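You operate a simulated robot arm through the tools that you are given. There is no shell and no other tool. Be economical: measure what you need, move in short steps, check, and stop when the job is done.

You are at the controls of a simulated robot arm. One attempt, no reset.

Task
Glue a stick across the board at each mark on the card.
Fine: one dab a mark; put the glue back in its cup.

It is judged by the outcome, as a careful person would: the job done as asked, and still so three seconds after it is handed in. It fails if anything else is knocked over, pushed out of place, dropped, spilled or broken.

Robot
A 6-joint arm with a two-finger parallel gripper, fixed in place. Base frame: the origin is at the foot of the arm, x ahead of it, y to its left, z up. Units: m, degrees, N and s.
With the tool pointing down near the work surface it reaches from about 0.14 to 0.58 m from the base axis. Its first joint turns from -66.0 to 66.0 degrees. Payload 2.1 kg.
The tool frame sits at the grasp point between the pads (the TCP): z along the fingers, y along the line on which they close. The tips reach 0.03 m beyond it. Largest opening 0.094 m; finger width 0.028, thickness 0.01; the body of the gripper, 0.05 by 0.096 m, starts 0.055 m behind the TCP.
Orientation is told as [roll, pitch, yaw] about the base's x, y, z axes, in that order, counted from this pose: with the fingers straight down and closing along the base's y, the tool's x points along the base's -x, its y along +y and its z along -z.

Tools
- The arm moves only by the tool arm_command. Its argument "rows" is a list of rows, each a list of 7 numbers: the shift along the tool's x, y, z in units of 150 mm (1.0 is 150 mm), then the turn, a rotation vector about the tool's x, y, z in units of 60 degrees (1.0 is 60 degrees), then the closure, from 0 (fully open) to 1 (shut). In form: [[x, y, z, rx, ry, rz, hand], ...]. A call has 1 to 12 rows; each row is the pose to reach, as a shift and turn from the pose commanded when the call began, along the tool's axes at that moment. A call with a number of a shift or a turn outside -1 to 1 is refused whole. A row lasts 0.2 s, in which the tool goes at most 0.05 m and 8.6 degrees; a call with a longer step from one row to the next is refused whole, and so is a gripper value outside its range. A pose out of reach is approached as far as the arm can. The call stops where the force on the tool passes 60 N (or 10 N more than at its start, if that is more) or the arm is blocked; 0.2 s more then pass. The fingers move at their own pace (about 0.072 m/s each) and stop on an object; they squeeze with about 33 N. The grip force told is the motor's: it shows also when the fingers shut on nothing. Time passes only in rows, and 0.2 s behind the last, so rows that repeat a pose let the fingers close. It gives the time, the measured TCP pose, the force on the tool (base axes), the opening and the grip force at its end, in the units of the frame above (readings bear some noise), with the torque about the TCP (base axes, N m) and any sound that the robot's microphone picked up.
- Cameras (640 x 400 px; columns grow to the right, rows downward): "scene" is fixed at [0.0439, -0.3575, 0.5063]; the picture's right is [0.89, -0.46, 0.00], its down [-0.22, -0.43, -0.87] and it looks along [0.40, 0.77, -0.49] (base axes); focal length 315 px, centre (320, 200). "wrist" rides on the gripper at [0.076, 0.014, -0.103] in the tool frame; the picture's right is [-0.18, 0.98, 0.00], its down [-0.75, -0.14, -0.64] and it looks along [-0.63, -0.12, 0.77] (tool axes); focal length 243 px, centre (320, 200). There is no depth. A picture from a camera that has moved, and an enlarged one, comes with that camera's place and axes in the base frame and with its lens. The place of the scene camera against the robot may be out by one fixed shift of up to 0.018 m in any direction.
- snapshot(camera): a new picture of that camera. No time passes.
- enlarge(camera, box): a new picture of the part [left, top, right, bottom] of that camera's present view, enlarged. No time passes.
- close_job(): hands the job in; it is judged then, once.

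Go step by step. Nothing tells you positions but the pictures and the camera data: compare them with the known pose of the tool, close in by small moves and look again before you grip or let go. The budget is 120 turns and 68 pictures, counting those below and the enlarged ones. Unless the task says otherwise, let go and move clear before handing in, and close with one line.

The tools are called after ">>>" by a JSON object that holds its "op" and its "data". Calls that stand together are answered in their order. arm_command: Moves the arm, as the interface text tells. Its arguments: {"type":"object","properties":{"rows":{"type":"array","items":{"type":"array","items":{"type":"number"}}}},"required":["rows"]} The other tools are called the same way: snapshot (camera) takes a picture; enlarge (camera, box) takes an enlarged picture of a part of a camera's view; close_job () hands the job in.

At the start:

```text
time: 0.0
ee_pos: [0.3605, 0.0776, 0.3029]
tool_rot: [-0.1, 0.0, 0.0]
wrist_force: [-0.3, 0.1, 0.3]
torque: [-0.01, -0.02, 0.03]
gripper_width: 0.0941
finger_force: 0.1
```

scene: 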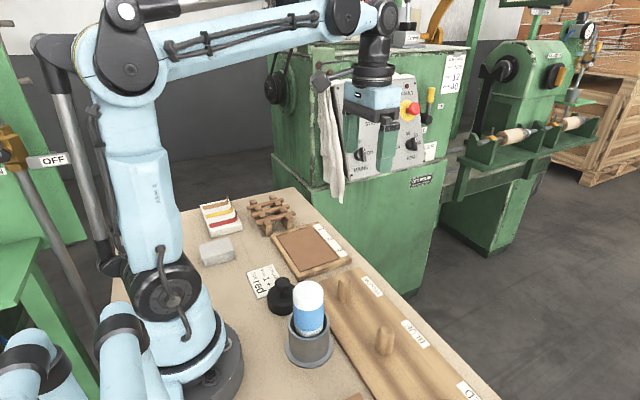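
wrist: 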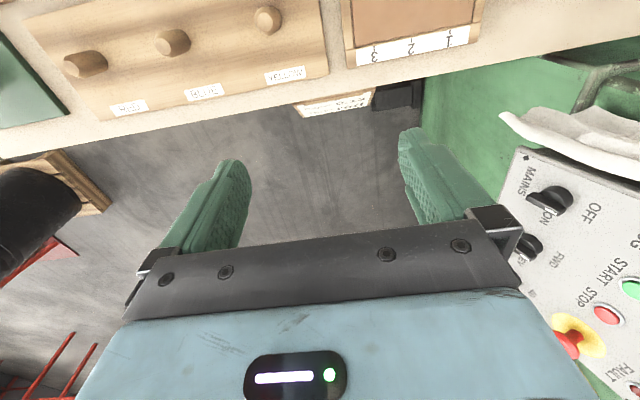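

I see a bench with a card, glue bottle in a cup, a tray with 1-2-3 labels, a rack of sticks, and a board with pegs. I'll look closer first.

>>> {"op": "enlarge", "data": {"camera": "scene", "box": [180, 180, 360, 300]}}

>>> {"op": "enlarge", "data": {"camera": "scene", "box": [240, 250, 500, 400]}}

>>> {"op": "enlarge", "data": {"camera": "scene", "box": [235, 255, 295, 305]}}

```text
3.33 times, centred on (270, 240) of scene
camera zoom: at [0.0439, -0.3575, 0.5063], right [0.89, -0.46, 0.0], down [-0.22, -0.43, -0.87], along [0.4, 0.77, -0.49], focal length 1050 px, centre (487, 67)
```

zoom: 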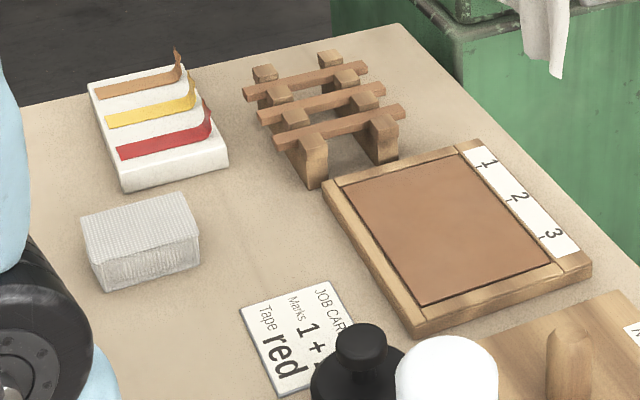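

```text
2.46 times, centred on (370, 325) of scene
camera zoom: at [0.0439, -0.3575, 0.5063], right [0.89, -0.46, 0.0], down [-0.22, -0.43, -0.87], along [0.4, 0.77, -0.49], focal length 775 px, centre (197, -108)
```

zoom: 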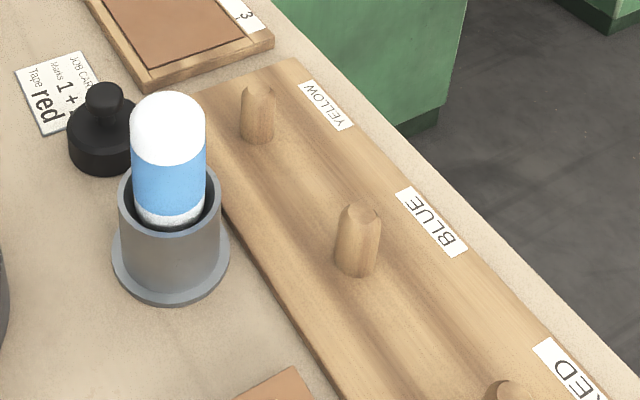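

```text
8.00 times, centred on (265, 280) of scene
camera zoom: at [0.0439, -0.3575, 0.5063], right [0.89, -0.46, 0.0], down [-0.22, -0.43, -0.87], along [0.4, 0.77, -0.49], focal length 2520 px, centre (760, -440)
```

zoom: 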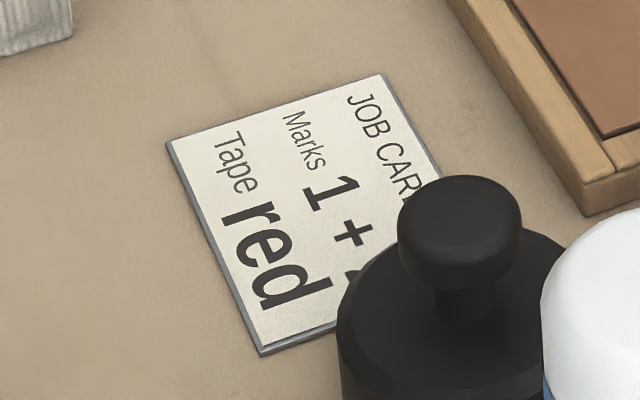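

Card reads "Marks 1 + ?" with the second digit hidden. I'll bring the wrist camera back to look at the card and glue.

>>> {"op": "arm_command", "data": {"rows": [[0.23, 0.07, 0, 0, 0, 0, 0], [0.46, 0.14, 0, 0, 0, 0, 0], [0.7, 0.21, 0, 0, 0, 0, 0], [0.93, 0.28, 0, 0, 0, 0, 0], [0.93, 0.28, 0, 0, 0, 0, 0]]}}

>>> {"op": "snapshot", "data": {"camera": "wrist"}}

>>> {"op": "snapshot", "data": {"camera": "scene"}}

```text
time: 1.2
ee_pos: [0.222, 0.1212, 0.3034]
tool_rot: [-0.1, 0.0, 0.0]
wrist_force: [-0.2, 0.5, 0.1]
torque: [0.03, 0.01, 0.02]
gripper_width: 0.0941
finger_force: 0.1
```

```text
62 pictures are left
camera wrist: at [0.1457, 0.1339, 0.4064], right [0.18, 0.98, 0.0], down [0.75, -0.14, 0.64], along [0.63, -0.12, -0.77], focal length 243 px, centre (320, 200)
```

wrist: 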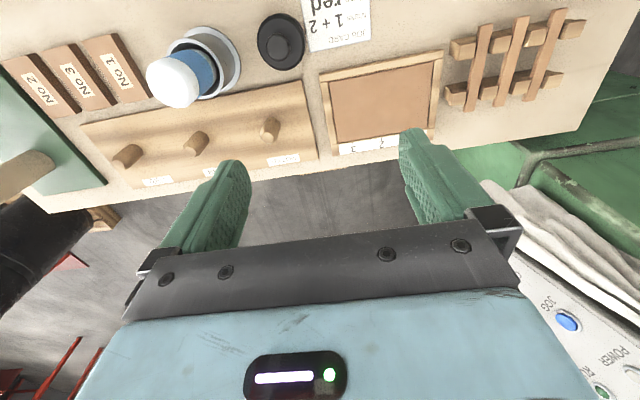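

```text
61 pictures are left
```

scene: 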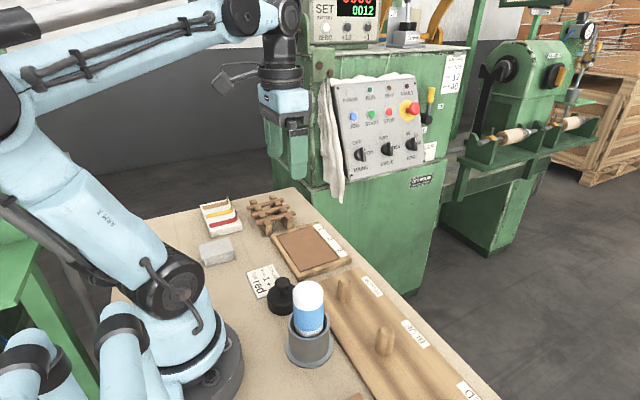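

>>> {"op": "enlarge", "data": {"camera": "wrist", "box": [290, 0, 470, 170]}}

>>> {"op": "enlarge", "data": {"camera": "wrist", "box": [130, 0, 330, 130]}}

>>> {"op": "enlarge", "data": {"camera": "wrist", "box": [430, 0, 630, 125]}}

```text
2.35 times, centred on (380, 85) of wrist
camera zoom: at [0.1457, 0.1339, 0.4064], right [0.18, 0.98, 0.0], down [0.75, -0.14, 0.64], along [0.63, -0.12, -0.77], focal length 571 px, centre (179, 471)
```

zoom: 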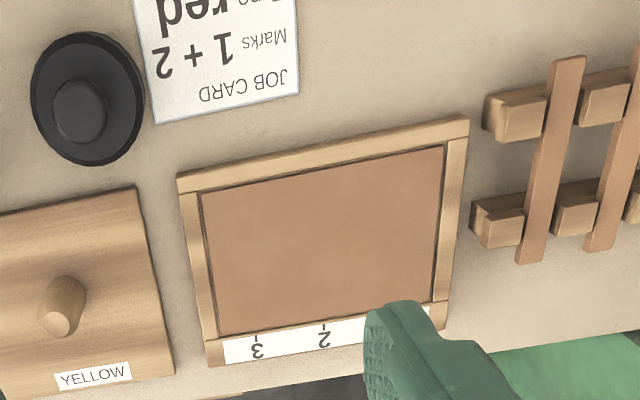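

```text
3.08 times, centred on (230, 65) of wrist
camera zoom: at [0.1457, 0.1339, 0.4064], right [0.18, 0.98, 0.0], down [0.75, -0.14, 0.64], along [0.63, -0.12, -0.77], focal length 746 px, centre (597, 615)
```

zoom: 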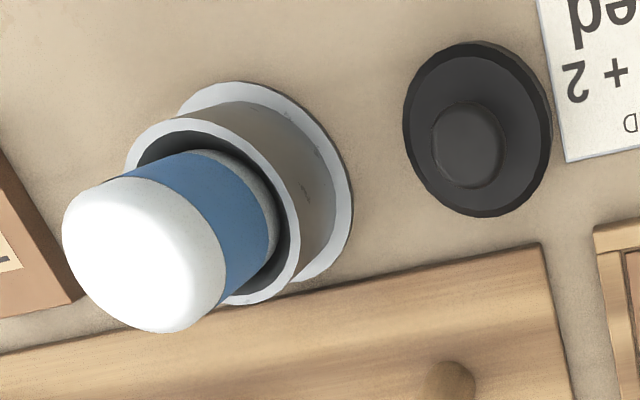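

```text
3.20 times, centred on (530, 62) of wrist
camera zoom: at [0.1457, 0.1339, 0.4064], right [0.18, 0.98, 0.0], down [0.75, -0.14, 0.64], along [0.63, -0.12, -0.77], focal length 776 px, centre (-352, 640)
```

zoom: 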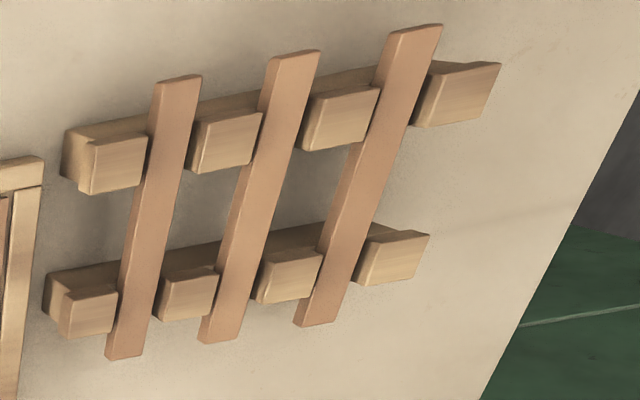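

The card says marks 1 + 2. Glue stands in its cup near (0.19, -0.03) and the sticks lie on a rack along x. I'll go above the glue and check alignment.

>>> {"op": "arm_command", "data": {"rows": [[0.05, -0.25, 0, 0, 0, 0, 0], [0.11, -0.5, 0.0, 0, 0, 0, 0], [0.16, -0.75, 0.1, 0, 0, 0, 0], [0.21, -1.0, 0.3, 0, 0, 0, 0], [0.21, -1.0, 0.3, 0, 0, 0, 0]]}}

>>> {"op": "snapshot", "data": {"camera": "wrist"}}

>>> {"op": "snapshot", "data": {"camera": "scene"}}

```text
time: 2.4
ee_pos: [0.1918, -0.0309, 0.2558]
tool_rot: [0.0, -0.1, 0.0]
wrist_force: [0.3, -0.2, -0.7]
torque: [0.01, -0.01, 0.02]
gripper_width: 0.094
finger_force: 0.1
```

```text
57 pictures are left
camera wrist: at [0.1147, -0.0167, 0.3588], right [0.18, 0.98, 0.0], down [0.75, -0.14, 0.64], along [0.63, -0.12, -0.77], focal length 243 px, centre (320, 200)
```

wrist: 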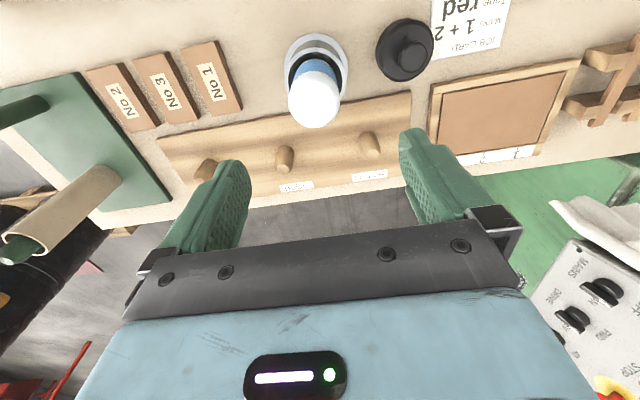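

```text
56 pictures are left
```

scene: 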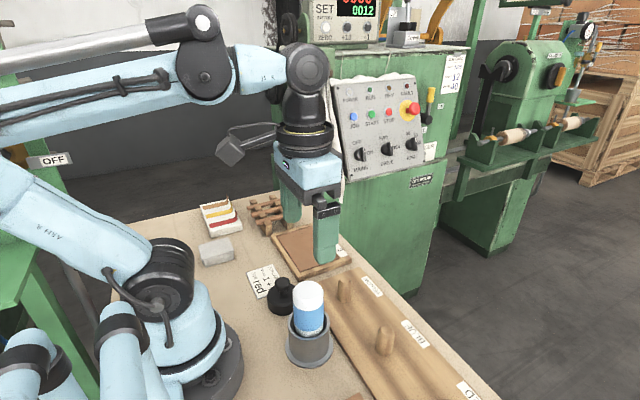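

The glue sits nearly under the gripper. I'll zoom in to measure it more exactly.

>>> {"op": "enlarge", "data": {"camera": "wrist", "box": [240, 10, 400, 140]}}

```text
3.08 times, centred on (320, 75) of wrist
camera zoom: at [0.1147, -0.0167, 0.3588], right [0.18, 0.98, 0.0], down [0.75, -0.14, 0.64], along [0.63, -0.12, -0.77], focal length 746 px, centre (320, 585)
```

zoom: 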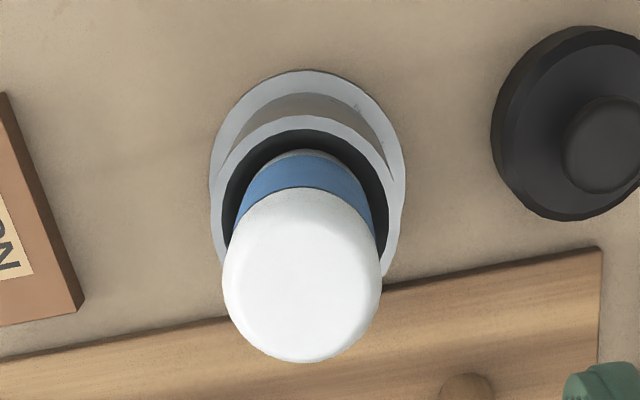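

Glue axis is at about (0.184, -0.0355), diameter about 47 mm, and cup rim height about 0.067. I'll descend to TCP z≈0.11 with the fingers open.

>>> {"op": "arm_command", "data": {"rows": [[0.053, -0.03, 0.1, 0, 0, 0, 0], [0.053, -0.03, 0.35, 0, 0, 0, 0], [0.053, -0.03, 0.6, 0, 0, 0, 0], [0.053, -0.03, 0.8, 0, 0, 0, 0], [0.053, -0.03, 0.97, 0, 0, 0, 0], [0.053, -0.03, 0.97, 0, 0, 0, 0]]}}

>>> {"op": "snapshot", "data": {"camera": "scene"}}

>>> {"op": "snapshot", "data": {"camera": "wrist"}}

```text
time: 3.8
ee_pos: [0.1842, -0.0349, 0.1125]
tool_rot: [0.0, 0.0, 0.0]
wrist_force: [0.0, 0.2, -0.4]
torque: [0.01, 0.01, 0.05]
gripper_width: 0.094
finger_force: 0.0
```

```text
54 pictures are left
```

scene: 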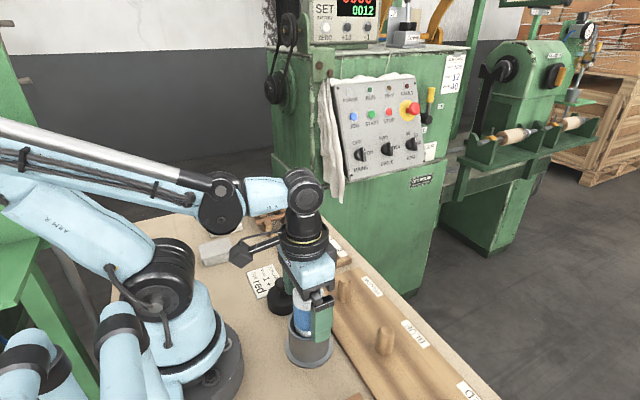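

```text
53 pictures are left
camera wrist: at [0.1075, -0.0213, 0.2156], right [0.18, 0.98, 0.0], down [0.75, -0.14, 0.64], along [0.63, -0.12, -0.77], focal length 243 px, centre (320, 200)
```

wrist: 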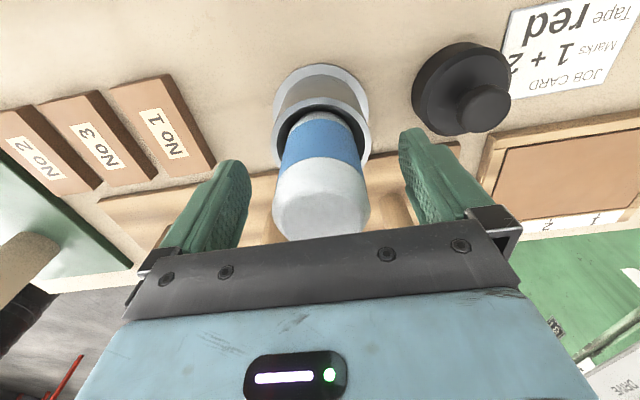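

The glue is between the fingers and clear of the cup. I'll close gently and then read the grip.

>>> {"op": "arm_command", "data": {"rows": [[0, 0, 0, 0, 0, 0, 0.3], [0, 0, 0, 0, 0, 0, 0.6], [0, 0, 0, 0, 0, 0, 1], [0, 0, 0, 0, 0, 0, 1]]}}

```text
time: 4.8
ee_pos: [0.1833, -0.0348, 0.1134]
tool_rot: [-0.1, -0.1, 0.0]
wrist_force: [-1.3, 0.0, 4.3]
torque: [-0.1, 0.07, -0.03]
gripper_width: 0.0487
finger_force: 33.2
```

Gripped at 48.7 mm. I'll lift straight up to see the lower end.

>>> {"op": "arm_command", "data": {"rows": [[0, 0, -0.1, 0, 0, 0, 1], [0, 0, -0.25, 0, 0, 0, 1], [0, 0, -0.45, 0, 0, 0, 1], [0, 0, -0.65, 0, 0, 0, 1], [0, 0, -0.85, 0, 0, 0, 1], [0, 0, -0.85, 0, 0, 0, 1]]}}

>>> {"op": "enlarge", "data": {"camera": "scene", "box": [230, 220, 390, 370]}}

>>> {"op": "snapshot", "data": {"camera": "wrist"}}

```text
time: 6.2
ee_pos: [0.1842, -0.0356, 0.2416]
tool_rot: [0.0, -0.1, 0.1]
wrist_force: [0.3, 0.0, -1.5]
torque: [-0.02, -0.04, 0.01]
gripper_width: 0.0488
finger_force: 33.1
```

```text
2.67 times, centred on (310, 295) of scene
camera zoom: at [0.0439, -0.3575, 0.5063], right [0.89, -0.46, 0.0], down [-0.22, -0.43, -0.87], along [0.4, 0.77, -0.49], focal length 840 px, centre (347, -53)
```

zoom: 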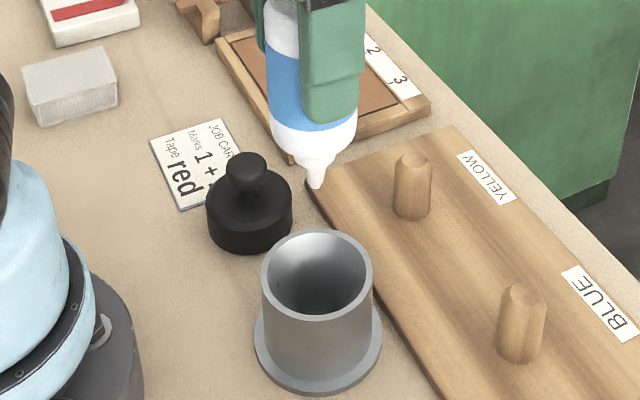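

```text
51 pictures are left
camera wrist: at [0.1077, -0.022, 0.3444], right [0.18, 0.98, 0.0], down [0.75, -0.14, 0.64], along [0.63, -0.12, -0.77], focal length 243 px, centre (320, 200)
```

wrist: 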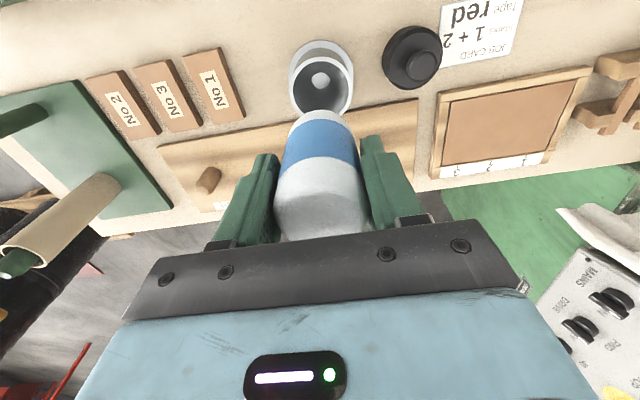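

The bottle has a nozzle pointing down. Next I'll locate the tray's marks precisely.

>>> {"op": "enlarge", "data": {"camera": "wrist", "box": [420, 50, 620, 190]}}

>>> {"op": "enlarge", "data": {"camera": "scene", "box": [260, 210, 360, 290]}}

```text
2.86 times, centred on (520, 120) of wrist
camera zoom: at [0.1077, -0.022, 0.3444], right [0.18, 0.98, 0.0], down [0.75, -0.14, 0.64], along [0.63, -0.12, -0.77], focal length 693 px, centre (-251, 429)
```

zoom: 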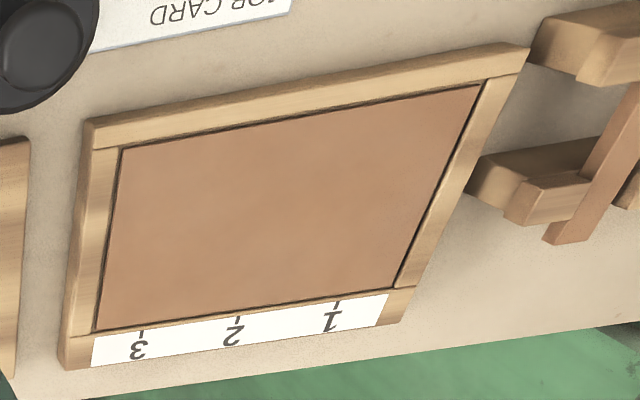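

```text
5.00 times, centred on (310, 250) of scene
camera zoom: at [0.0439, -0.3575, 0.5063], right [0.89, -0.46, 0.0], down [-0.22, -0.43, -0.87], along [0.4, 0.77, -0.49], focal length 1575 px, centre (370, -50)
```

zoom: 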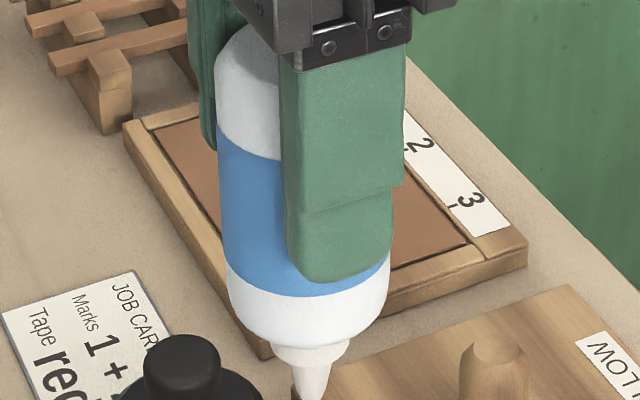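

Marks are at about y=0.251 (1) and 0.2025 (2), and the board spans x from 0.244 to 0.342. I'll move over there with the tip kept high and refine.

>>> {"op": "arm_command", "data": {"rows": [[-0.15, 0.25, 0, 0, 0, 0, 1], [-0.3, 0.5, 0, 0, 0, 0, 1], [-0.45, 0.75, 0, 0, 0, 0, 1], [-0.6, 1.0, 0, 0, 0, 0, 1], [-0.6, 1.0, 0, 0, 0, 0, 1]]}}

>>> {"op": "arm_command", "data": {"rows": [[-0.06, 0.2, 0, 0, 0, 0, 1], [-0.1, 0.4, 0, 0, 0, 0, 1], [-0.127, 0.6, 0, 0, 0, 0, 1], [-0.127, 0.6, 0, 0, 0, 0, 1]]}}

>>> {"op": "snapshot", "data": {"camera": "wrist"}}

>>> {"op": "snapshot", "data": {"camera": "scene"}}

```text
time: 7.4
ee_pos: [0.274, 0.1101, 0.2401]
tool_rot: [0.0, 0.0, 0.0]
wrist_force: [0.4, -0.9, -0.3]
torque: [0.03, -0.03, -0.02]
gripper_width: 0.0491
finger_force: 32.7
```

```text
time: 8.4
ee_pos: [0.29, 0.2033, 0.2385]
tool_rot: [0.0, -0.1, 0.0]
wrist_force: [-0.9, 0.7, -1.3]
torque: [-0.01, 0.0, 0.0]
gripper_width: 0.0489
finger_force: 32.8
```

```text
48 pictures are left
camera wrist: at [0.2139, 0.2172, 0.341], right [0.18, 0.98, 0.0], down [0.75, -0.14, 0.64], along [0.63, -0.12, -0.77], focal length 243 px, centre (320, 200)
```

wrist: 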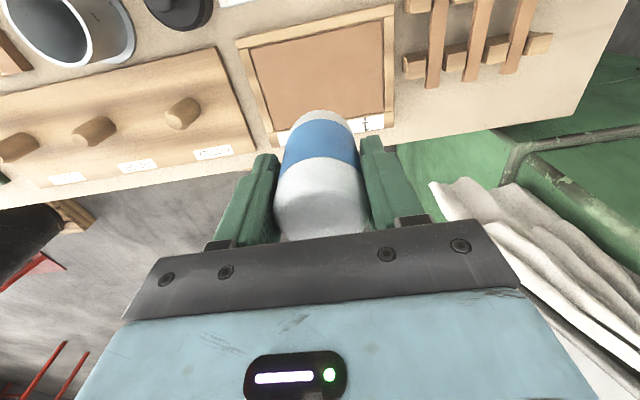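

```text
47 pictures are left
```

scene: 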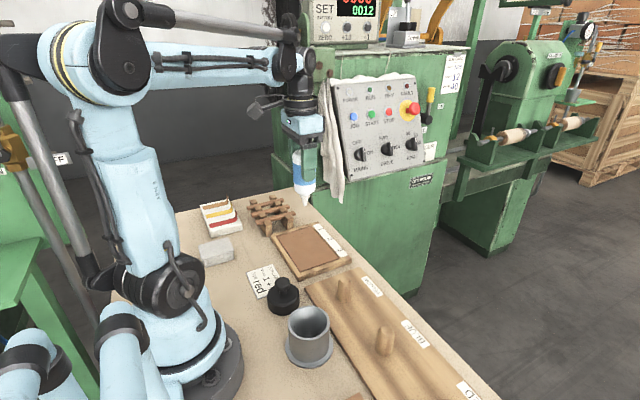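

>>> {"op": "enlarge", "data": {"camera": "wrist", "box": [220, 0, 420, 150]}}

>>> {"op": "enlarge", "data": {"camera": "wrist", "box": [390, 0, 560, 100]}}

>>> {"op": "enlarge", "data": {"camera": "scene", "box": [240, 140, 360, 290]}}

```text
2.67 times, centred on (320, 75) of wrist
camera zoom: at [0.2139, 0.2172, 0.341], right [0.18, 0.98, 0.0], down [0.75, -0.14, 0.64], along [0.63, -0.12, -0.77], focal length 647 px, centre (320, 533)
```

zoom: 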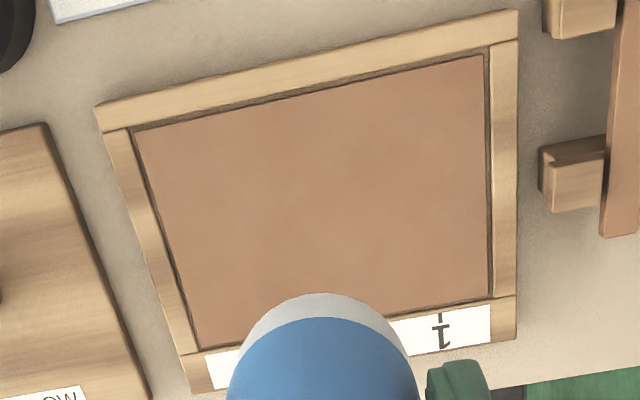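

```text
3.76 times, centred on (475, 50) of wrist
camera zoom: at [0.2139, 0.2172, 0.341], right [0.18, 0.98, 0.0], down [0.75, -0.14, 0.64], along [0.63, -0.12, -0.77], focal length 913 px, centre (-264, 765)
```

zoom: 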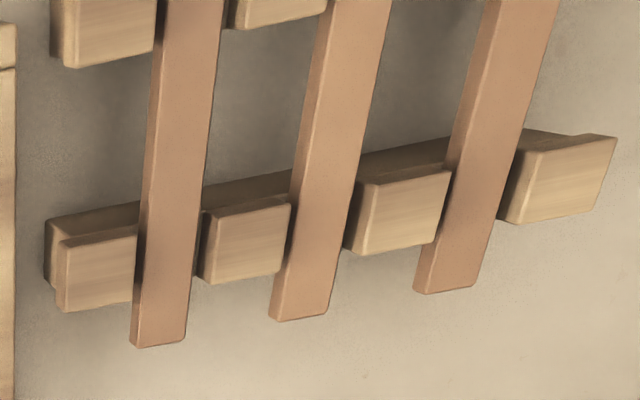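

```text
2.67 times, centred on (300, 215) of scene
camera zoom: at [0.0439, -0.3575, 0.5063], right [0.89, -0.46, 0.0], down [-0.22, -0.43, -0.87], along [0.4, 0.77, -0.49], focal length 840 px, centre (373, 160)
```

zoom: 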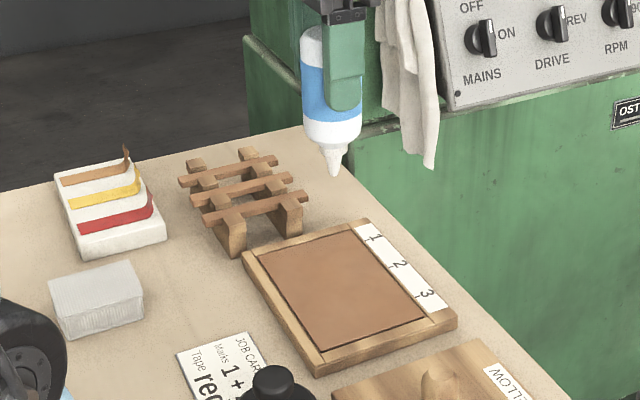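

Refined: mark 1 is at y≈0.252, mark 2 at y≈0.2025, and the board centre is at x≈0.295. I'll lower the nozzle over mark 1 to a safe height and look.

>>> {"op": "arm_command", "data": {"rows": [[-0.03, 0.16, 0, 0, 0, 0, 1], [-0.03, 0.325, 0.1, 0, 0, 0, 1], [-0.03, 0.325, 0.35, 0, 0, 0, 1], [-0.03, 0.325, 0.55, 0, 0, 0, 1], [-0.03, 0.325, 0.66, 0, 0, 0, 1], [-0.03, 0.325, 0.66, 0, 0, 0, 1]]}}

>>> {"op": "enlarge", "data": {"camera": "scene", "box": [250, 190, 360, 290]}}

>>> {"op": "snapshot", "data": {"camera": "wrist"}}

```text
time: 9.8
ee_pos: [0.294, 0.254, 0.1396]
tool_rot: [0.0, 0.1, 0.0]
wrist_force: [-0.2, -0.4, -1.2]
torque: [-0.01, 0.01, -0.02]
gripper_width: 0.0488
finger_force: 32.9
```

```text
4.00 times, centred on (305, 240) of scene
camera zoom: at [0.0439, -0.3575, 0.5063], right [0.89, -0.46, 0.0], down [-0.22, -0.43, -0.87], along [0.4, 0.77, -0.49], focal length 1260 px, centre (380, 40)
```

zoom: 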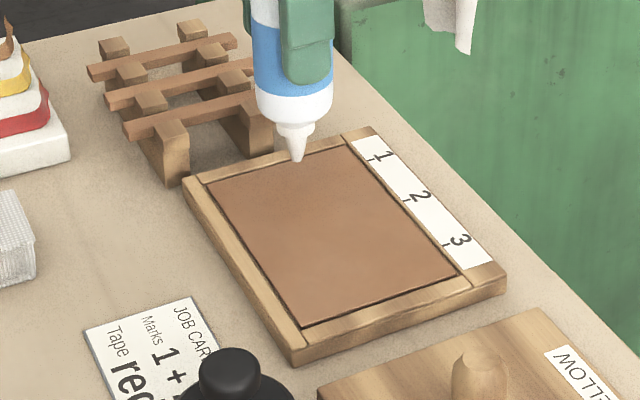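

```text
42 pictures are left
camera wrist: at [0.2179, 0.2673, 0.242], right [0.18, 0.98, 0.0], down [0.75, -0.14, 0.64], along [0.63, -0.12, -0.77], focal length 243 px, centre (320, 200)
```

wrist: 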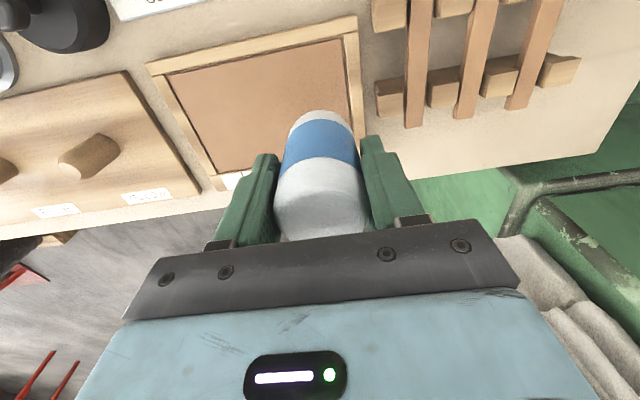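

The tip is about 15 mm above the board at mark 1. I'll descend slowly.

>>> {"op": "arm_command", "data": {"rows": [[0, -0.01, 0.03, 0, 0, 0, 1], [0, -0.01, 0.06, 0, 0, 0, 1], [0, -0.01, 0.06, 0, 0, 0, 1]]}}

>>> {"op": "enlarge", "data": {"camera": "scene", "box": [270, 210, 340, 260]}}

```text
time: 10.6
ee_pos: [0.2958, 0.2525, 0.1319]
tool_rot: [-0.1, 0.0, 0.0]
wrist_force: [-0.2, 0.7, -1.8]
torque: [-0.02, -0.01, -0.01]
gripper_width: 0.0488
finger_force: 32.8
```

```text
8.00 times, centred on (305, 235) of scene
camera zoom: at [0.0439, -0.3575, 0.5063], right [0.89, -0.46, 0.0], down [-0.22, -0.43, -0.87], along [0.4, 0.77, -0.49], focal length 2520 px, centre (440, -80)
```

zoom: 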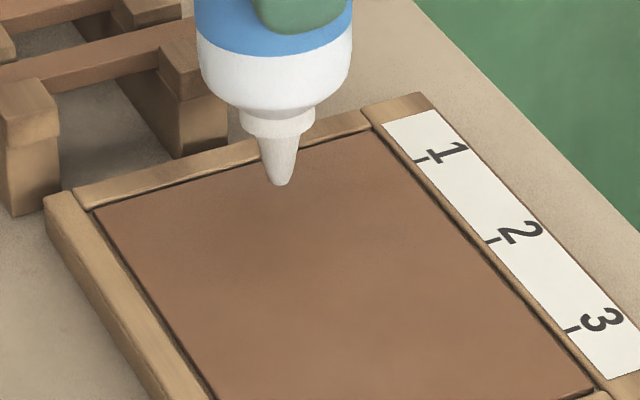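

About 5 mm to go. Small steps.

>>> {"op": "arm_command", "data": {"rows": [[0, 0, 0.01, 0, 0, 0, 1], [0, 0, 0.02, 0, 0, 0, 1], [0, 0, 0.02, 0, 0, 0, 1]]}}

>>> {"op": "enlarge", "data": {"camera": "scene", "box": [270, 210, 340, 260]}}

```text
time: 11.4
ee_pos: [0.295, 0.2522, 0.1274]
tool_rot: [0.0, 0.1, 0.0]
wrist_force: [-0.4, 0.6, -1.4]
torque: [0.03, -0.01, 0.01]
gripper_width: 0.049
finger_force: 33.0
```

```text
8.00 times, centred on (305, 235) of scene
camera zoom: at [0.0439, -0.3575, 0.5063], right [0.89, -0.46, 0.0], down [-0.22, -0.43, -0.87], along [0.4, 0.77, -0.49], focal length 2520 px, centre (440, -80)
```

zoom: 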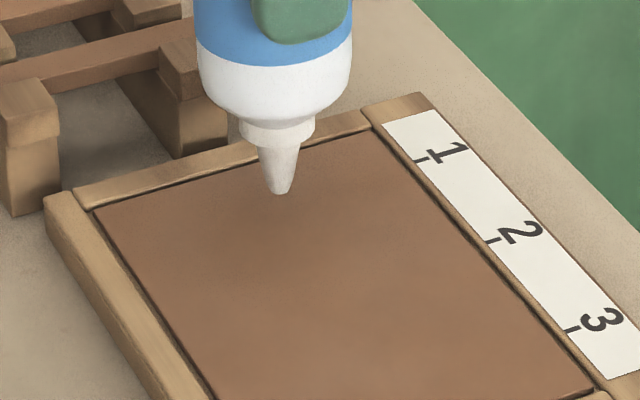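

>>> {"op": "arm_command", "data": {"rows": [[0, 0, 0.007, 0, 0, 0, 1], [0, 0, 0.013, 0, 0, 0, 1], [0, 0, 0.013, 0, 0, 0, 1]]}}

>>> {"op": "enlarge", "data": {"camera": "scene", "box": [285, 215, 325, 245]}}

```text
time: 12.2
ee_pos: [0.295, 0.252, 0.1271]
tool_rot: [0.0, 0.0, 0.0]
wrist_force: [-0.4, -0.4, -1.4]
torque: [0.0, 0.02, 0.0]
gripper_width: 0.0487
finger_force: 32.3
```

```text
13.33 times, centred on (305, 230) of scene
camera zoom: at [0.0439, -0.3575, 0.5063], right [0.89, -0.46, 0.0], down [-0.22, -0.43, -0.87], along [0.4, 0.77, -0.49], focal length 4199 px, centre (520, -200)
```

zoom: 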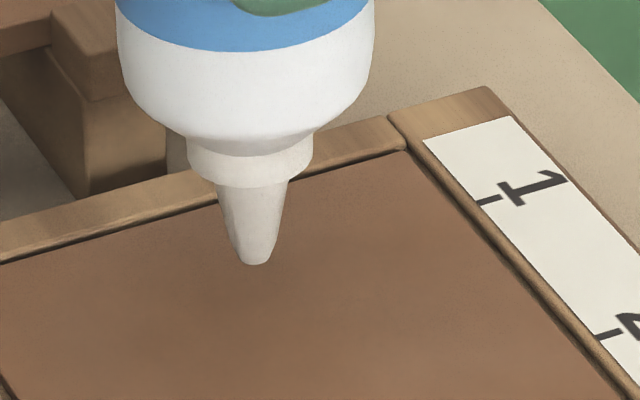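

Close to contact; 1 mm steps with force reading.

>>> {"op": "arm_command", "data": {"rows": [[0, 0, 0.007, 0, 0, 0, 1], [0, 0, 0.007, 0, 0, 0, 1]]}}

>>> {"op": "arm_command", "data": {"rows": [[0, 0, 0.007, 0, 0, 0, 1], [0, 0, 0.007, 0, 0, 0, 1]]}}

>>> {"op": "enlarge", "data": {"camera": "scene", "box": [285, 215, 325, 245]}}

```text
time: 12.8
ee_pos: [0.2949, 0.2536, 0.1254]
tool_rot: [0.0, 0.0, 0.0]
wrist_force: [-0.2, 0.4, -1.9]
torque: [0.0, -0.01, -0.02]
gripper_width: 0.0491
finger_force: 32.7
```

```text
time: 13.4
ee_pos: [0.2961, 0.2521, 0.1245]
tool_rot: [0.0, 0.0, 0.1]
wrist_force: [0.0, -0.3, -2.5]
torque: [0.01, 0.01, 0.02]
gripper_width: 0.0491
finger_force: 32.6
```

```text
13.33 times, centred on (305, 230) of scene
camera zoom: at [0.0439, -0.3575, 0.5063], right [0.89, -0.46, 0.0], down [-0.22, -0.43, -0.87], along [0.4, 0.77, -0.49], focal length 4199 px, centre (520, -200)
```

zoom: 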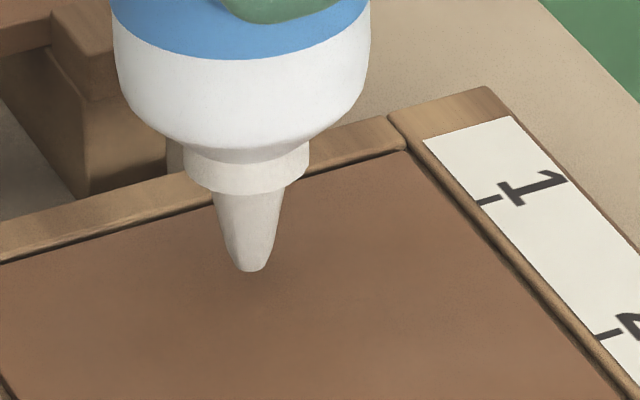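

Still no contact; continue down.

>>> {"op": "arm_command", "data": {"rows": [[0, 0, 0.007, 0, 0, 0, 1], [0, 0, 0.007, 0, 0, 0, 1]]}}

>>> {"op": "arm_command", "data": {"rows": [[0, 0, 0.007, 0, 0, 0, 1], [0, 0, 0.007, 0, 0, 0, 1]]}}

>>> {"op": "enlarge", "data": {"camera": "scene", "box": [285, 215, 325, 245]}}

```text
time: 14.0
ee_pos: [0.2952, 0.2511, 0.1234]
tool_rot: [0.0, 0.0, 0.0]
wrist_force: [0.1, 0.7, -0.3]
torque: [0.03, 0.01, -0.02]
gripper_width: 0.0486
finger_force: 33.4
```

```text
time: 14.6
ee_pos: [0.2964, 0.2518, 0.1231]
tool_rot: [0.0, -0.1, 0.0]
wrist_force: [-0.3, 0.6, -1.5]
torque: [0.03, 0.02, 0.01]
gripper_width: 0.049
finger_force: 32.5
```

```text
13.33 times, centred on (305, 230) of scene
camera zoom: at [0.0439, -0.3575, 0.5063], right [0.89, -0.46, 0.0], down [-0.22, -0.43, -0.87], along [0.4, 0.77, -0.49], focal length 4199 px, centre (520, -200)
```

zoom: 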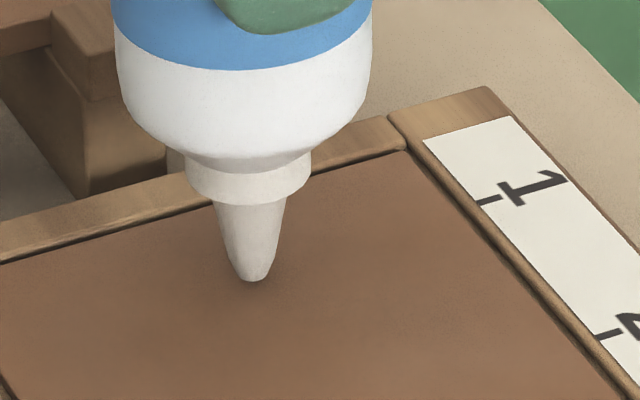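

Shadow converges at the tip; contact is about 1–2 mm off.

>>> {"op": "arm_command", "data": {"rows": [[0, 0, 0.007, 0, 0, 0, 1], [0, 0, 0.007, 0, 0, 0, 1]]}}

>>> {"op": "enlarge", "data": {"camera": "scene", "box": [285, 215, 325, 245]}}

```text
time: 15.2
ee_pos: [0.2954, 0.2524, 0.1213]
tool_rot: [0.0, 0.0, 0.0]
wrist_force: [-0.1, -1.0, -0.8]
torque: [0.01, -0.02, 0.0]
gripper_width: 0.0488
finger_force: 33.0
```

```text
13.33 times, centred on (305, 230) of scene
camera zoom: at [0.0439, -0.3575, 0.5063], right [0.89, -0.46, 0.0], down [-0.22, -0.43, -0.87], along [0.4, 0.77, -0.49], focal length 4199 px, centre (520, -200)
```

zoom: 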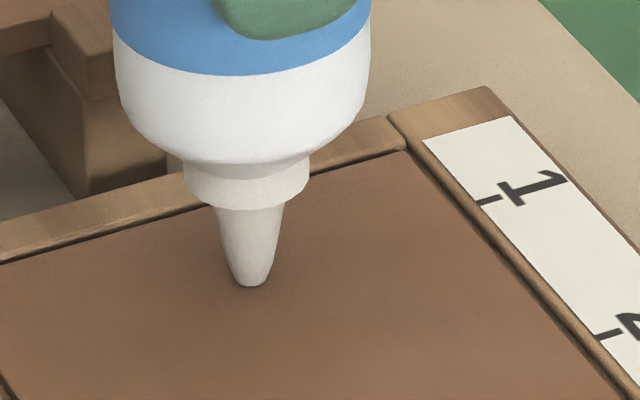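

>>> {"op": "arm_command", "data": {"rows": [[0, 0, 0.007, 0, 0, 0, 1], [0, 0, 0.007, 0, 0, 0, 1]]}}

>>> {"op": "arm_command", "data": {"rows": [[0, 0, 0.005, 0, 0, 0, 1], [0, 0, 0.005, 0, 0, 0, 1]]}}

>>> {"op": "enlarge", "data": {"camera": "scene", "box": [285, 215, 325, 245]}}

```text
time: 15.8
ee_pos: [0.2956, 0.2524, 0.1203]
tool_rot: [0.0, 0.0, 0.0]
wrist_force: [-0.3, 0.7, 0.5]
torque: [-0.02, -0.02, 0.0]
gripper_width: 0.0487
finger_force: 32.2
```

```text
time: 16.4
ee_pos: [0.2952, 0.2521, 0.1192]
tool_rot: [0.2, 0.0, 0.1]
wrist_force: [-0.5, 1.2, 21.2]
torque: [0.22, -0.05, 0.0]
gripper_width: 0.0488
finger_force: 33.2
```

```text
13.33 times, centred on (305, 230) of scene
camera zoom: at [0.0438, -0.3575, 0.5063], right [0.89, -0.46, 0.0], down [-0.22, -0.43, -0.87], along [0.4, 0.78, -0.49], focal length 4199 px, centre (520, -200)
```

zoom: 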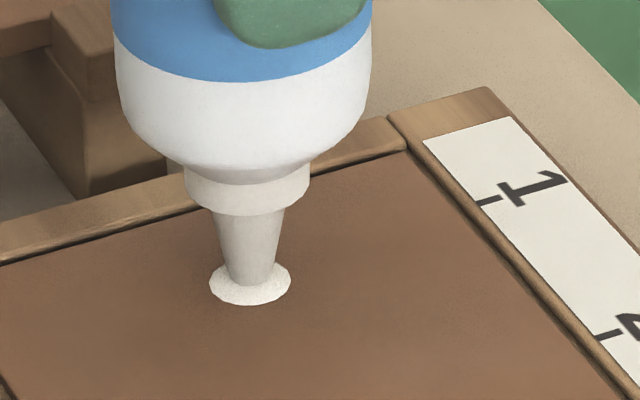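

A dab appeared on contact. I'll lift straight up, shift to mark 2, and check.

>>> {"op": "arm_command", "data": {"rows": [[0, 0, -0.05, 0, 0, 0, 1], [0, 0, -0.15, 0, 0, 0, 1], [0, -0.16, -0.15, 0, 0, 0, 1], [0, -0.333, -0.15, 0, 0, 0, 1], [0, -0.333, -0.1, 0, 0, 0, 1], [0, -0.333, -0.06, 0, 0, 0, 1], [0, -0.333, -0.06, 0, 0, 0, 1]]}}

>>> {"op": "enlarge", "data": {"camera": "scene", "box": [260, 210, 350, 270]}}

```text
time: 18.0
ee_pos: [0.296, 0.2013, 0.1279]
tool_rot: [-0.1, -0.1, 0.0]
wrist_force: [1.1, -0.4, -1.4]
torque: [-0.02, 0.01, 0.0]
gripper_width: 0.0486
finger_force: 32.7
```

```text
6.67 times, centred on (305, 240) of scene
camera zoom: at [0.0439, -0.3575, 0.5063], right [0.89, -0.46, 0.0], down [-0.22, -0.43, -0.87], along [0.4, 0.77, -0.49], focal length 2100 px, centre (420, -67)
```

zoom: 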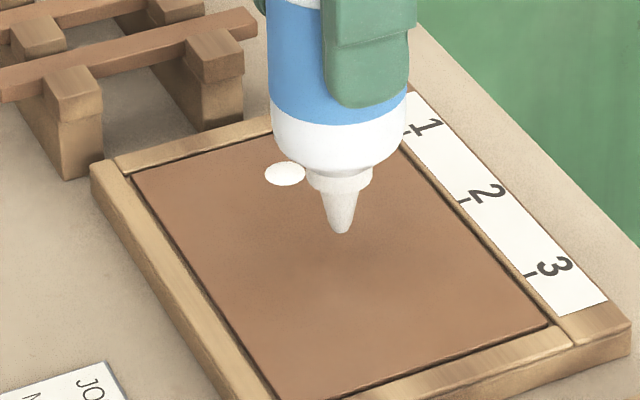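

Dab 1 is on its line. Now dab mark 2.

>>> {"op": "arm_command", "data": {"rows": [[0, 0, 0.015, 0, 0, 0, 1], [0, 0, 0.03, 0, 0, 0, 1], [0, 0, 0.04, 0, 0, 0, 1], [0, 0, 0.04, 0, 0, 0, 1]]}}

>>> {"op": "arm_command", "data": {"rows": [[0, 0, 0.007, 0, 0, 0, 1], [0, 0, 0.007, 0, 0, 0, 1]]}}

```text
time: 19.0
ee_pos: [0.2947, 0.2024, 0.1236]
tool_rot: [0.0, 0.0, 0.0]
wrist_force: [-0.2, -0.3, -1.2]
torque: [-0.03, -0.03, -0.02]
gripper_width: 0.0486
finger_force: 33.0
```

```text
time: 19.6
ee_pos: [0.2951, 0.2025, 0.1209]
tool_rot: [0.0, 0.0, 0.0]
wrist_force: [-0.3, 0.8, -1.6]
torque: [0.01, 0.02, -0.03]
gripper_width: 0.0484
finger_force: 33.0
```

>>> {"op": "arm_command", "data": {"rows": [[0, 0, 0.006, 0, 0, 0, 1], [0, 0, 0.006, 0, 0, 0, 1]]}}

>>> {"op": "arm_command", "data": {"rows": [[0, 0, 0.005, 0, 0, 0, 1], [0, 0, 0.005, 0, 0, 0, 1]]}}

>>> {"op": "enlarge", "data": {"camera": "scene", "box": [260, 210, 350, 270]}}

```text
time: 20.2
ee_pos: [0.2947, 0.203, 0.1198]
tool_rot: [0.0, 0.0, -0.1]
wrist_force: [0.2, -0.1, -1.2]
torque: [-0.03, 0.0, -0.04]
gripper_width: 0.0485
finger_force: 33.1
```

```text
time: 20.8
ee_pos: [0.2956, 0.2014, 0.121]
tool_rot: [0.0, 0.0, 0.0]
wrist_force: [0.2, -0.5, -1.5]
torque: [0.0, 0.0, -0.02]
gripper_width: 0.0484
finger_force: 32.7
```

```text
6.67 times, centred on (305, 240) of scene
camera zoom: at [0.0439, -0.3575, 0.5063], right [0.89, -0.46, 0.0], down [-0.22, -0.43, -0.87], along [0.4, 0.77, -0.49], focal length 2100 px, centre (420, -67)
```

zoom: 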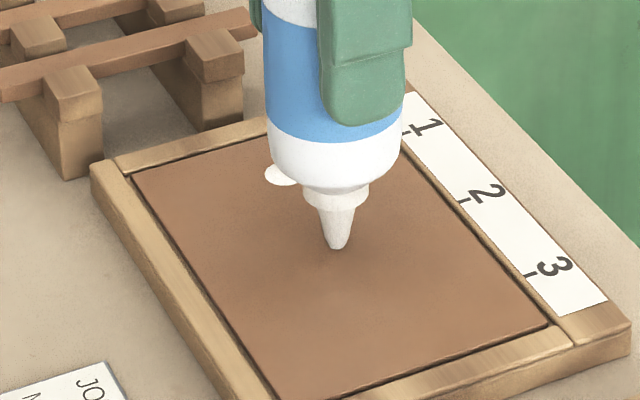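

>>> {"op": "arm_command", "data": {"rows": [[0, 0, 0.006, 0, 0, 0, 1], [0, 0, 0.006, 0, 0, 0, 1]]}}

>>> {"op": "arm_command", "data": {"rows": [[0, 0, 0.005, 0, 0, 0, 1], [0, 0, 0.005, 0, 0, 0, 1]]}}

```text
time: 21.4
ee_pos: [0.294, 0.2021, 0.1203]
tool_rot: [0.1, 0.0, 0.0]
wrist_force: [-1.5, -0.4, 19.1]
torque: [0.06, 0.12, 0.0]
gripper_width: 0.0486
finger_force: 33.3
```

```text
time: 22.0
ee_pos: [0.2967, 0.2024, 0.1175]
tool_rot: [0.0, -0.1, 0.0]
wrist_force: [3.8, 0.7, 23.2]
torque: [-0.11, -0.38, -0.02]
gripper_width: 0.0482
finger_force: 33.4
```

Contact made. I'll lift straight up and check both dabs.

>>> {"op": "arm_command", "data": {"rows": [[0, 0, -0.05, 0, 0, 0, 1], [0, 0, -0.25, 0, 0, 0, 1], [0, 0, -0.5, 0, 0, 0, 1], [0, 0, -0.75, 0, 0, 0, 1], [0, 0, -0.85, 0, 0, 0, 1], [0, 0, -0.85, 0, 0, 0, 1]]}}

>>> {"op": "enlarge", "data": {"camera": "scene", "box": [240, 150, 360, 270]}}

```text
time: 23.4
ee_pos: [0.2963, 0.203, 0.2453]
tool_rot: [0.0, 0.0, 0.0]
wrist_force: [-0.3, -0.2, -1.0]
torque: [-0.02, -0.03, 0.01]
gripper_width: 0.0482
finger_force: 33.1
```

```text
3.33 times, centred on (300, 210) of scene
camera zoom: at [0.0439, -0.3575, 0.5063], right [0.89, -0.46, 0.0], down [-0.22, -0.43, -0.87], along [0.4, 0.77, -0.49], focal length 1050 px, centre (387, 167)
```

zoom: 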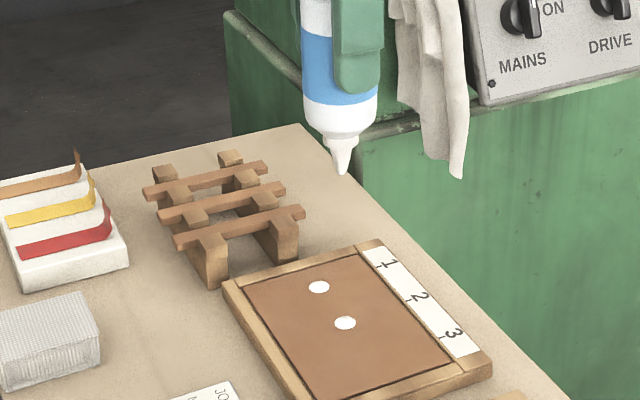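

Two neat dabs. I'll take the bottle back over its cup.

>>> {"op": "arm_command", "data": {"rows": [[0.09, -0.2, 0, 0, 0, 0, 1], [0.18, -0.4, 0, 0, 0, 0, 1], [0.28, -0.6, 0, 0, 0, 0, 1], [0.38, -0.8, 0, 0, 0, 0, 1], [0.38, -0.8, 0, 0, 0, 0, 1]]}}

>>> {"op": "arm_command", "data": {"rows": [[0.09, -0.2, 0, 0, 0, 0, 1], [0.18, -0.4, 0, 0, 0, 0, 1], [0.28, -0.6, 0, 0, 0, 0, 1], [0.363, -0.785, 0, 0, 0, 0, 1], [0.363, -0.785, 0, 0, 0, 0, 1], [0.363, -0.785, 0, 0, 0, 0, 1]]}}

>>> {"op": "snapshot", "data": {"camera": "wrist"}}

>>> {"op": "enlarge", "data": {"camera": "scene", "box": [230, 220, 390, 370]}}

```text
time: 24.6
ee_pos: [0.2358, 0.0814, 0.2449]
tool_rot: [0.0, 0.0, 0.0]
wrist_force: [0.3, 0.4, -0.5]
torque: [0.0, 0.02, -0.02]
gripper_width: 0.0483
finger_force: 32.7
```

```text
time: 26.0
ee_pos: [0.1827, -0.0349, 0.2446]
tool_rot: [0.0, 0.0, 0.0]
wrist_force: [0.8, 0.3, -1.9]
torque: [-0.04, -0.02, -0.03]
gripper_width: 0.0482
finger_force: 32.7
```

```text
31 pictures are left
camera wrist: at [0.1057, -0.0206, 0.3483], right [0.18, 0.98, 0.0], down [0.75, -0.14, 0.64], along [0.63, -0.12, -0.77], focal length 243 px, centre (320, 200)
```

wrist: 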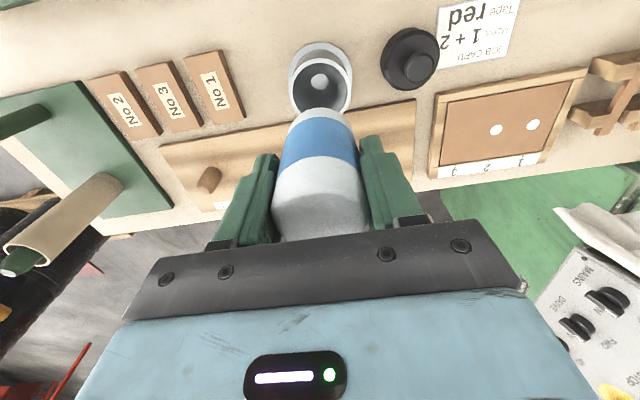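

```text
2.67 times, centred on (310, 295) of scene
camera zoom: at [0.0439, -0.3575, 0.5063], right [0.89, -0.46, 0.0], down [-0.22, -0.43, -0.87], along [0.4, 0.77, -0.49], focal length 840 px, centre (347, -53)
```

zoom: 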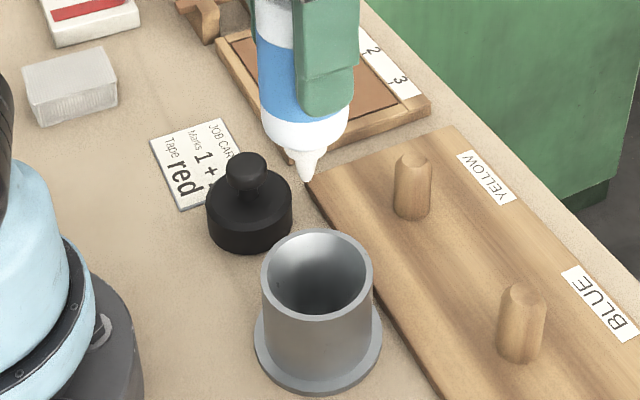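

>>> {"op": "arm_command", "data": {"rows": [[0, 0, 0, 0, 0, 0, 1]]}}

>>> {"op": "arm_command", "data": {"rows": [[0, 0, 0, 0, 0, 0, 1]]}}

>>> {"op": "enlarge", "data": {"camera": "wrist", "box": [260, 20, 380, 140]}}

```text
time: 26.4
ee_pos: [0.1821, -0.0353, 0.2451]
tool_rot: [0.0, -0.1, 0.0]
wrist_force: [-0.3, -0.1, -0.9]
torque: [0.0, 0.02, -0.01]
gripper_width: 0.0481
finger_force: 32.7
```

```text
time: 26.8
ee_pos: [0.1827, -0.0325, 0.2464]
tool_rot: [0.0, 0.0, 0.0]
wrist_force: [-0.2, -0.6, -1.2]
torque: [0.01, -0.01, -0.04]
gripper_width: 0.0483
finger_force: 32.6
```

```text
3.33 times, centred on (320, 80) of wrist
camera zoom: at [0.1058, -0.0205, 0.3483], right [0.18, 0.98, 0.0], down [0.75, -0.14, 0.64], along [0.63, -0.12, -0.77], focal length 809 px, centre (320, 600)
```

zoom: 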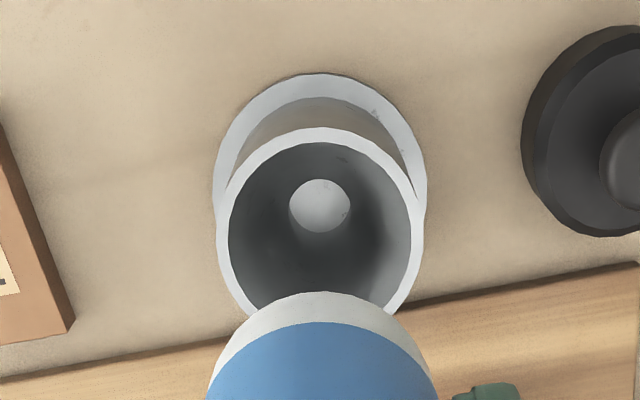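

The cup is directly below. I'll shift x by 1.3 mm and lower most of the way.

>>> {"op": "arm_command", "data": {"rows": [[-0.009, -0.003, 0.1, 0, 0, 0, 1], [-0.009, -0.003, 0.3, 0, 0, 0, 1], [-0.009, -0.003, 0.45, 0, 0, 0, 1], [-0.009, -0.003, 0.6, 0, 0, 0, 1], [-0.009, -0.003, 0.72, 0, 0, 0, 1], [-0.009, -0.003, 0.82, 0, 0, 0, 1], [-0.009, -0.003, 0.82, 0, 0, 0, 1]]}}

>>> {"op": "enlarge", "data": {"camera": "scene", "box": [230, 220, 390, 370]}}

```text
time: 28.4
ee_pos: [0.1859, -0.0365, 0.1214]
tool_rot: [0.1, 0.0, 0.0]
wrist_force: [0.7, -0.3, -1.7]
torque: [0.04, -0.03, 0.01]
gripper_width: 0.0482
finger_force: 33.1
```

```text
2.67 times, centred on (310, 295) of scene
camera zoom: at [0.0439, -0.3575, 0.5063], right [0.89, -0.46, 0.0], down [-0.22, -0.43, -0.87], along [0.4, 0.77, -0.49], focal length 840 px, centre (347, -53)
```

zoom: 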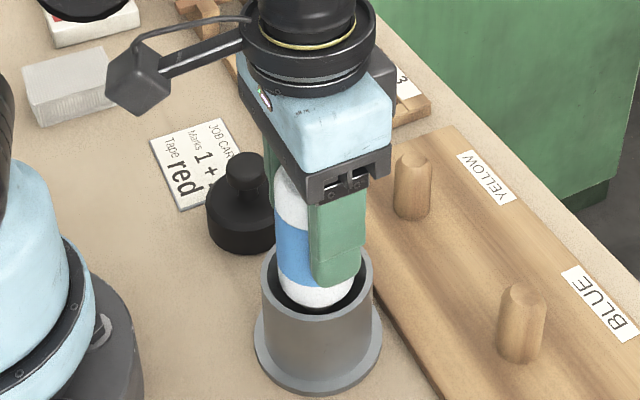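

Bottle is entering the cup well centred. I'll creep down while watching force.

>>> {"op": "arm_command", "data": {"rows": [[0, 0, 0.015, 0, 0, 0, 1], [0, 0, 0.03, 0, 0, 0, 1], [0, 0, 0.045, 0, 0, 0, 1], [0, 0, 0.045, 0, 0, 0, 1]]}}

>>> {"op": "arm_command", "data": {"rows": [[0, 0, 0.01, 0, 0, 0, 1], [0, 0, 0.01, 0, 0, 0, 1]]}}

```text
time: 29.4
ee_pos: [0.1836, -0.0359, 0.1157]
tool_rot: [0.0, 0.0, 0.0]
wrist_force: [-0.4, -0.7, -1.6]
torque: [0.05, 0.0, 0.01]
gripper_width: 0.0483
finger_force: 32.8
```

```text
time: 30.0
ee_pos: [0.1862, -0.0359, 0.1126]
tool_rot: [0.1, 0.0, 0.0]
wrist_force: [5.6, 1.9, 2.9]
torque: [0.13, -0.27, -0.02]
gripper_width: 0.0483
finger_force: 33.1
```

>>> {"op": "arm_command", "data": {"rows": [[0, 0, 0.006, 0, 0, 0, 1], [0, 0, 0.006, 0, 0, 0, 1]]}}

>>> {"op": "enlarge", "data": {"camera": "wrist", "box": [220, 30, 420, 250]}}

```text
time: 30.6
ee_pos: [0.1853, -0.0355, 0.1125]
tool_rot: [0.0, -0.1, 0.0]
wrist_force: [7.5, 8.3, 9.0]
torque: [0.32, -0.29, 0.0]
gripper_width: 0.0483
finger_force: 32.7
```

```text
1.82 times, centred on (320, 140) of wrist
camera zoom: at [0.109, -0.0228, 0.2156], right [0.18, 0.98, 0.0], down [0.75, -0.14, 0.64], along [0.63, -0.12, -0.77], focal length 441 px, centre (320, 309)
```

zoom: 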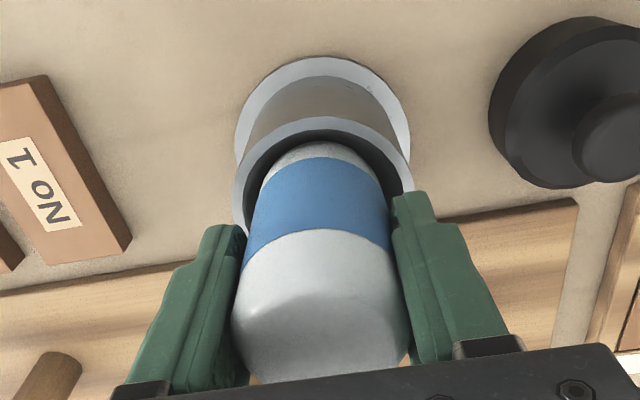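

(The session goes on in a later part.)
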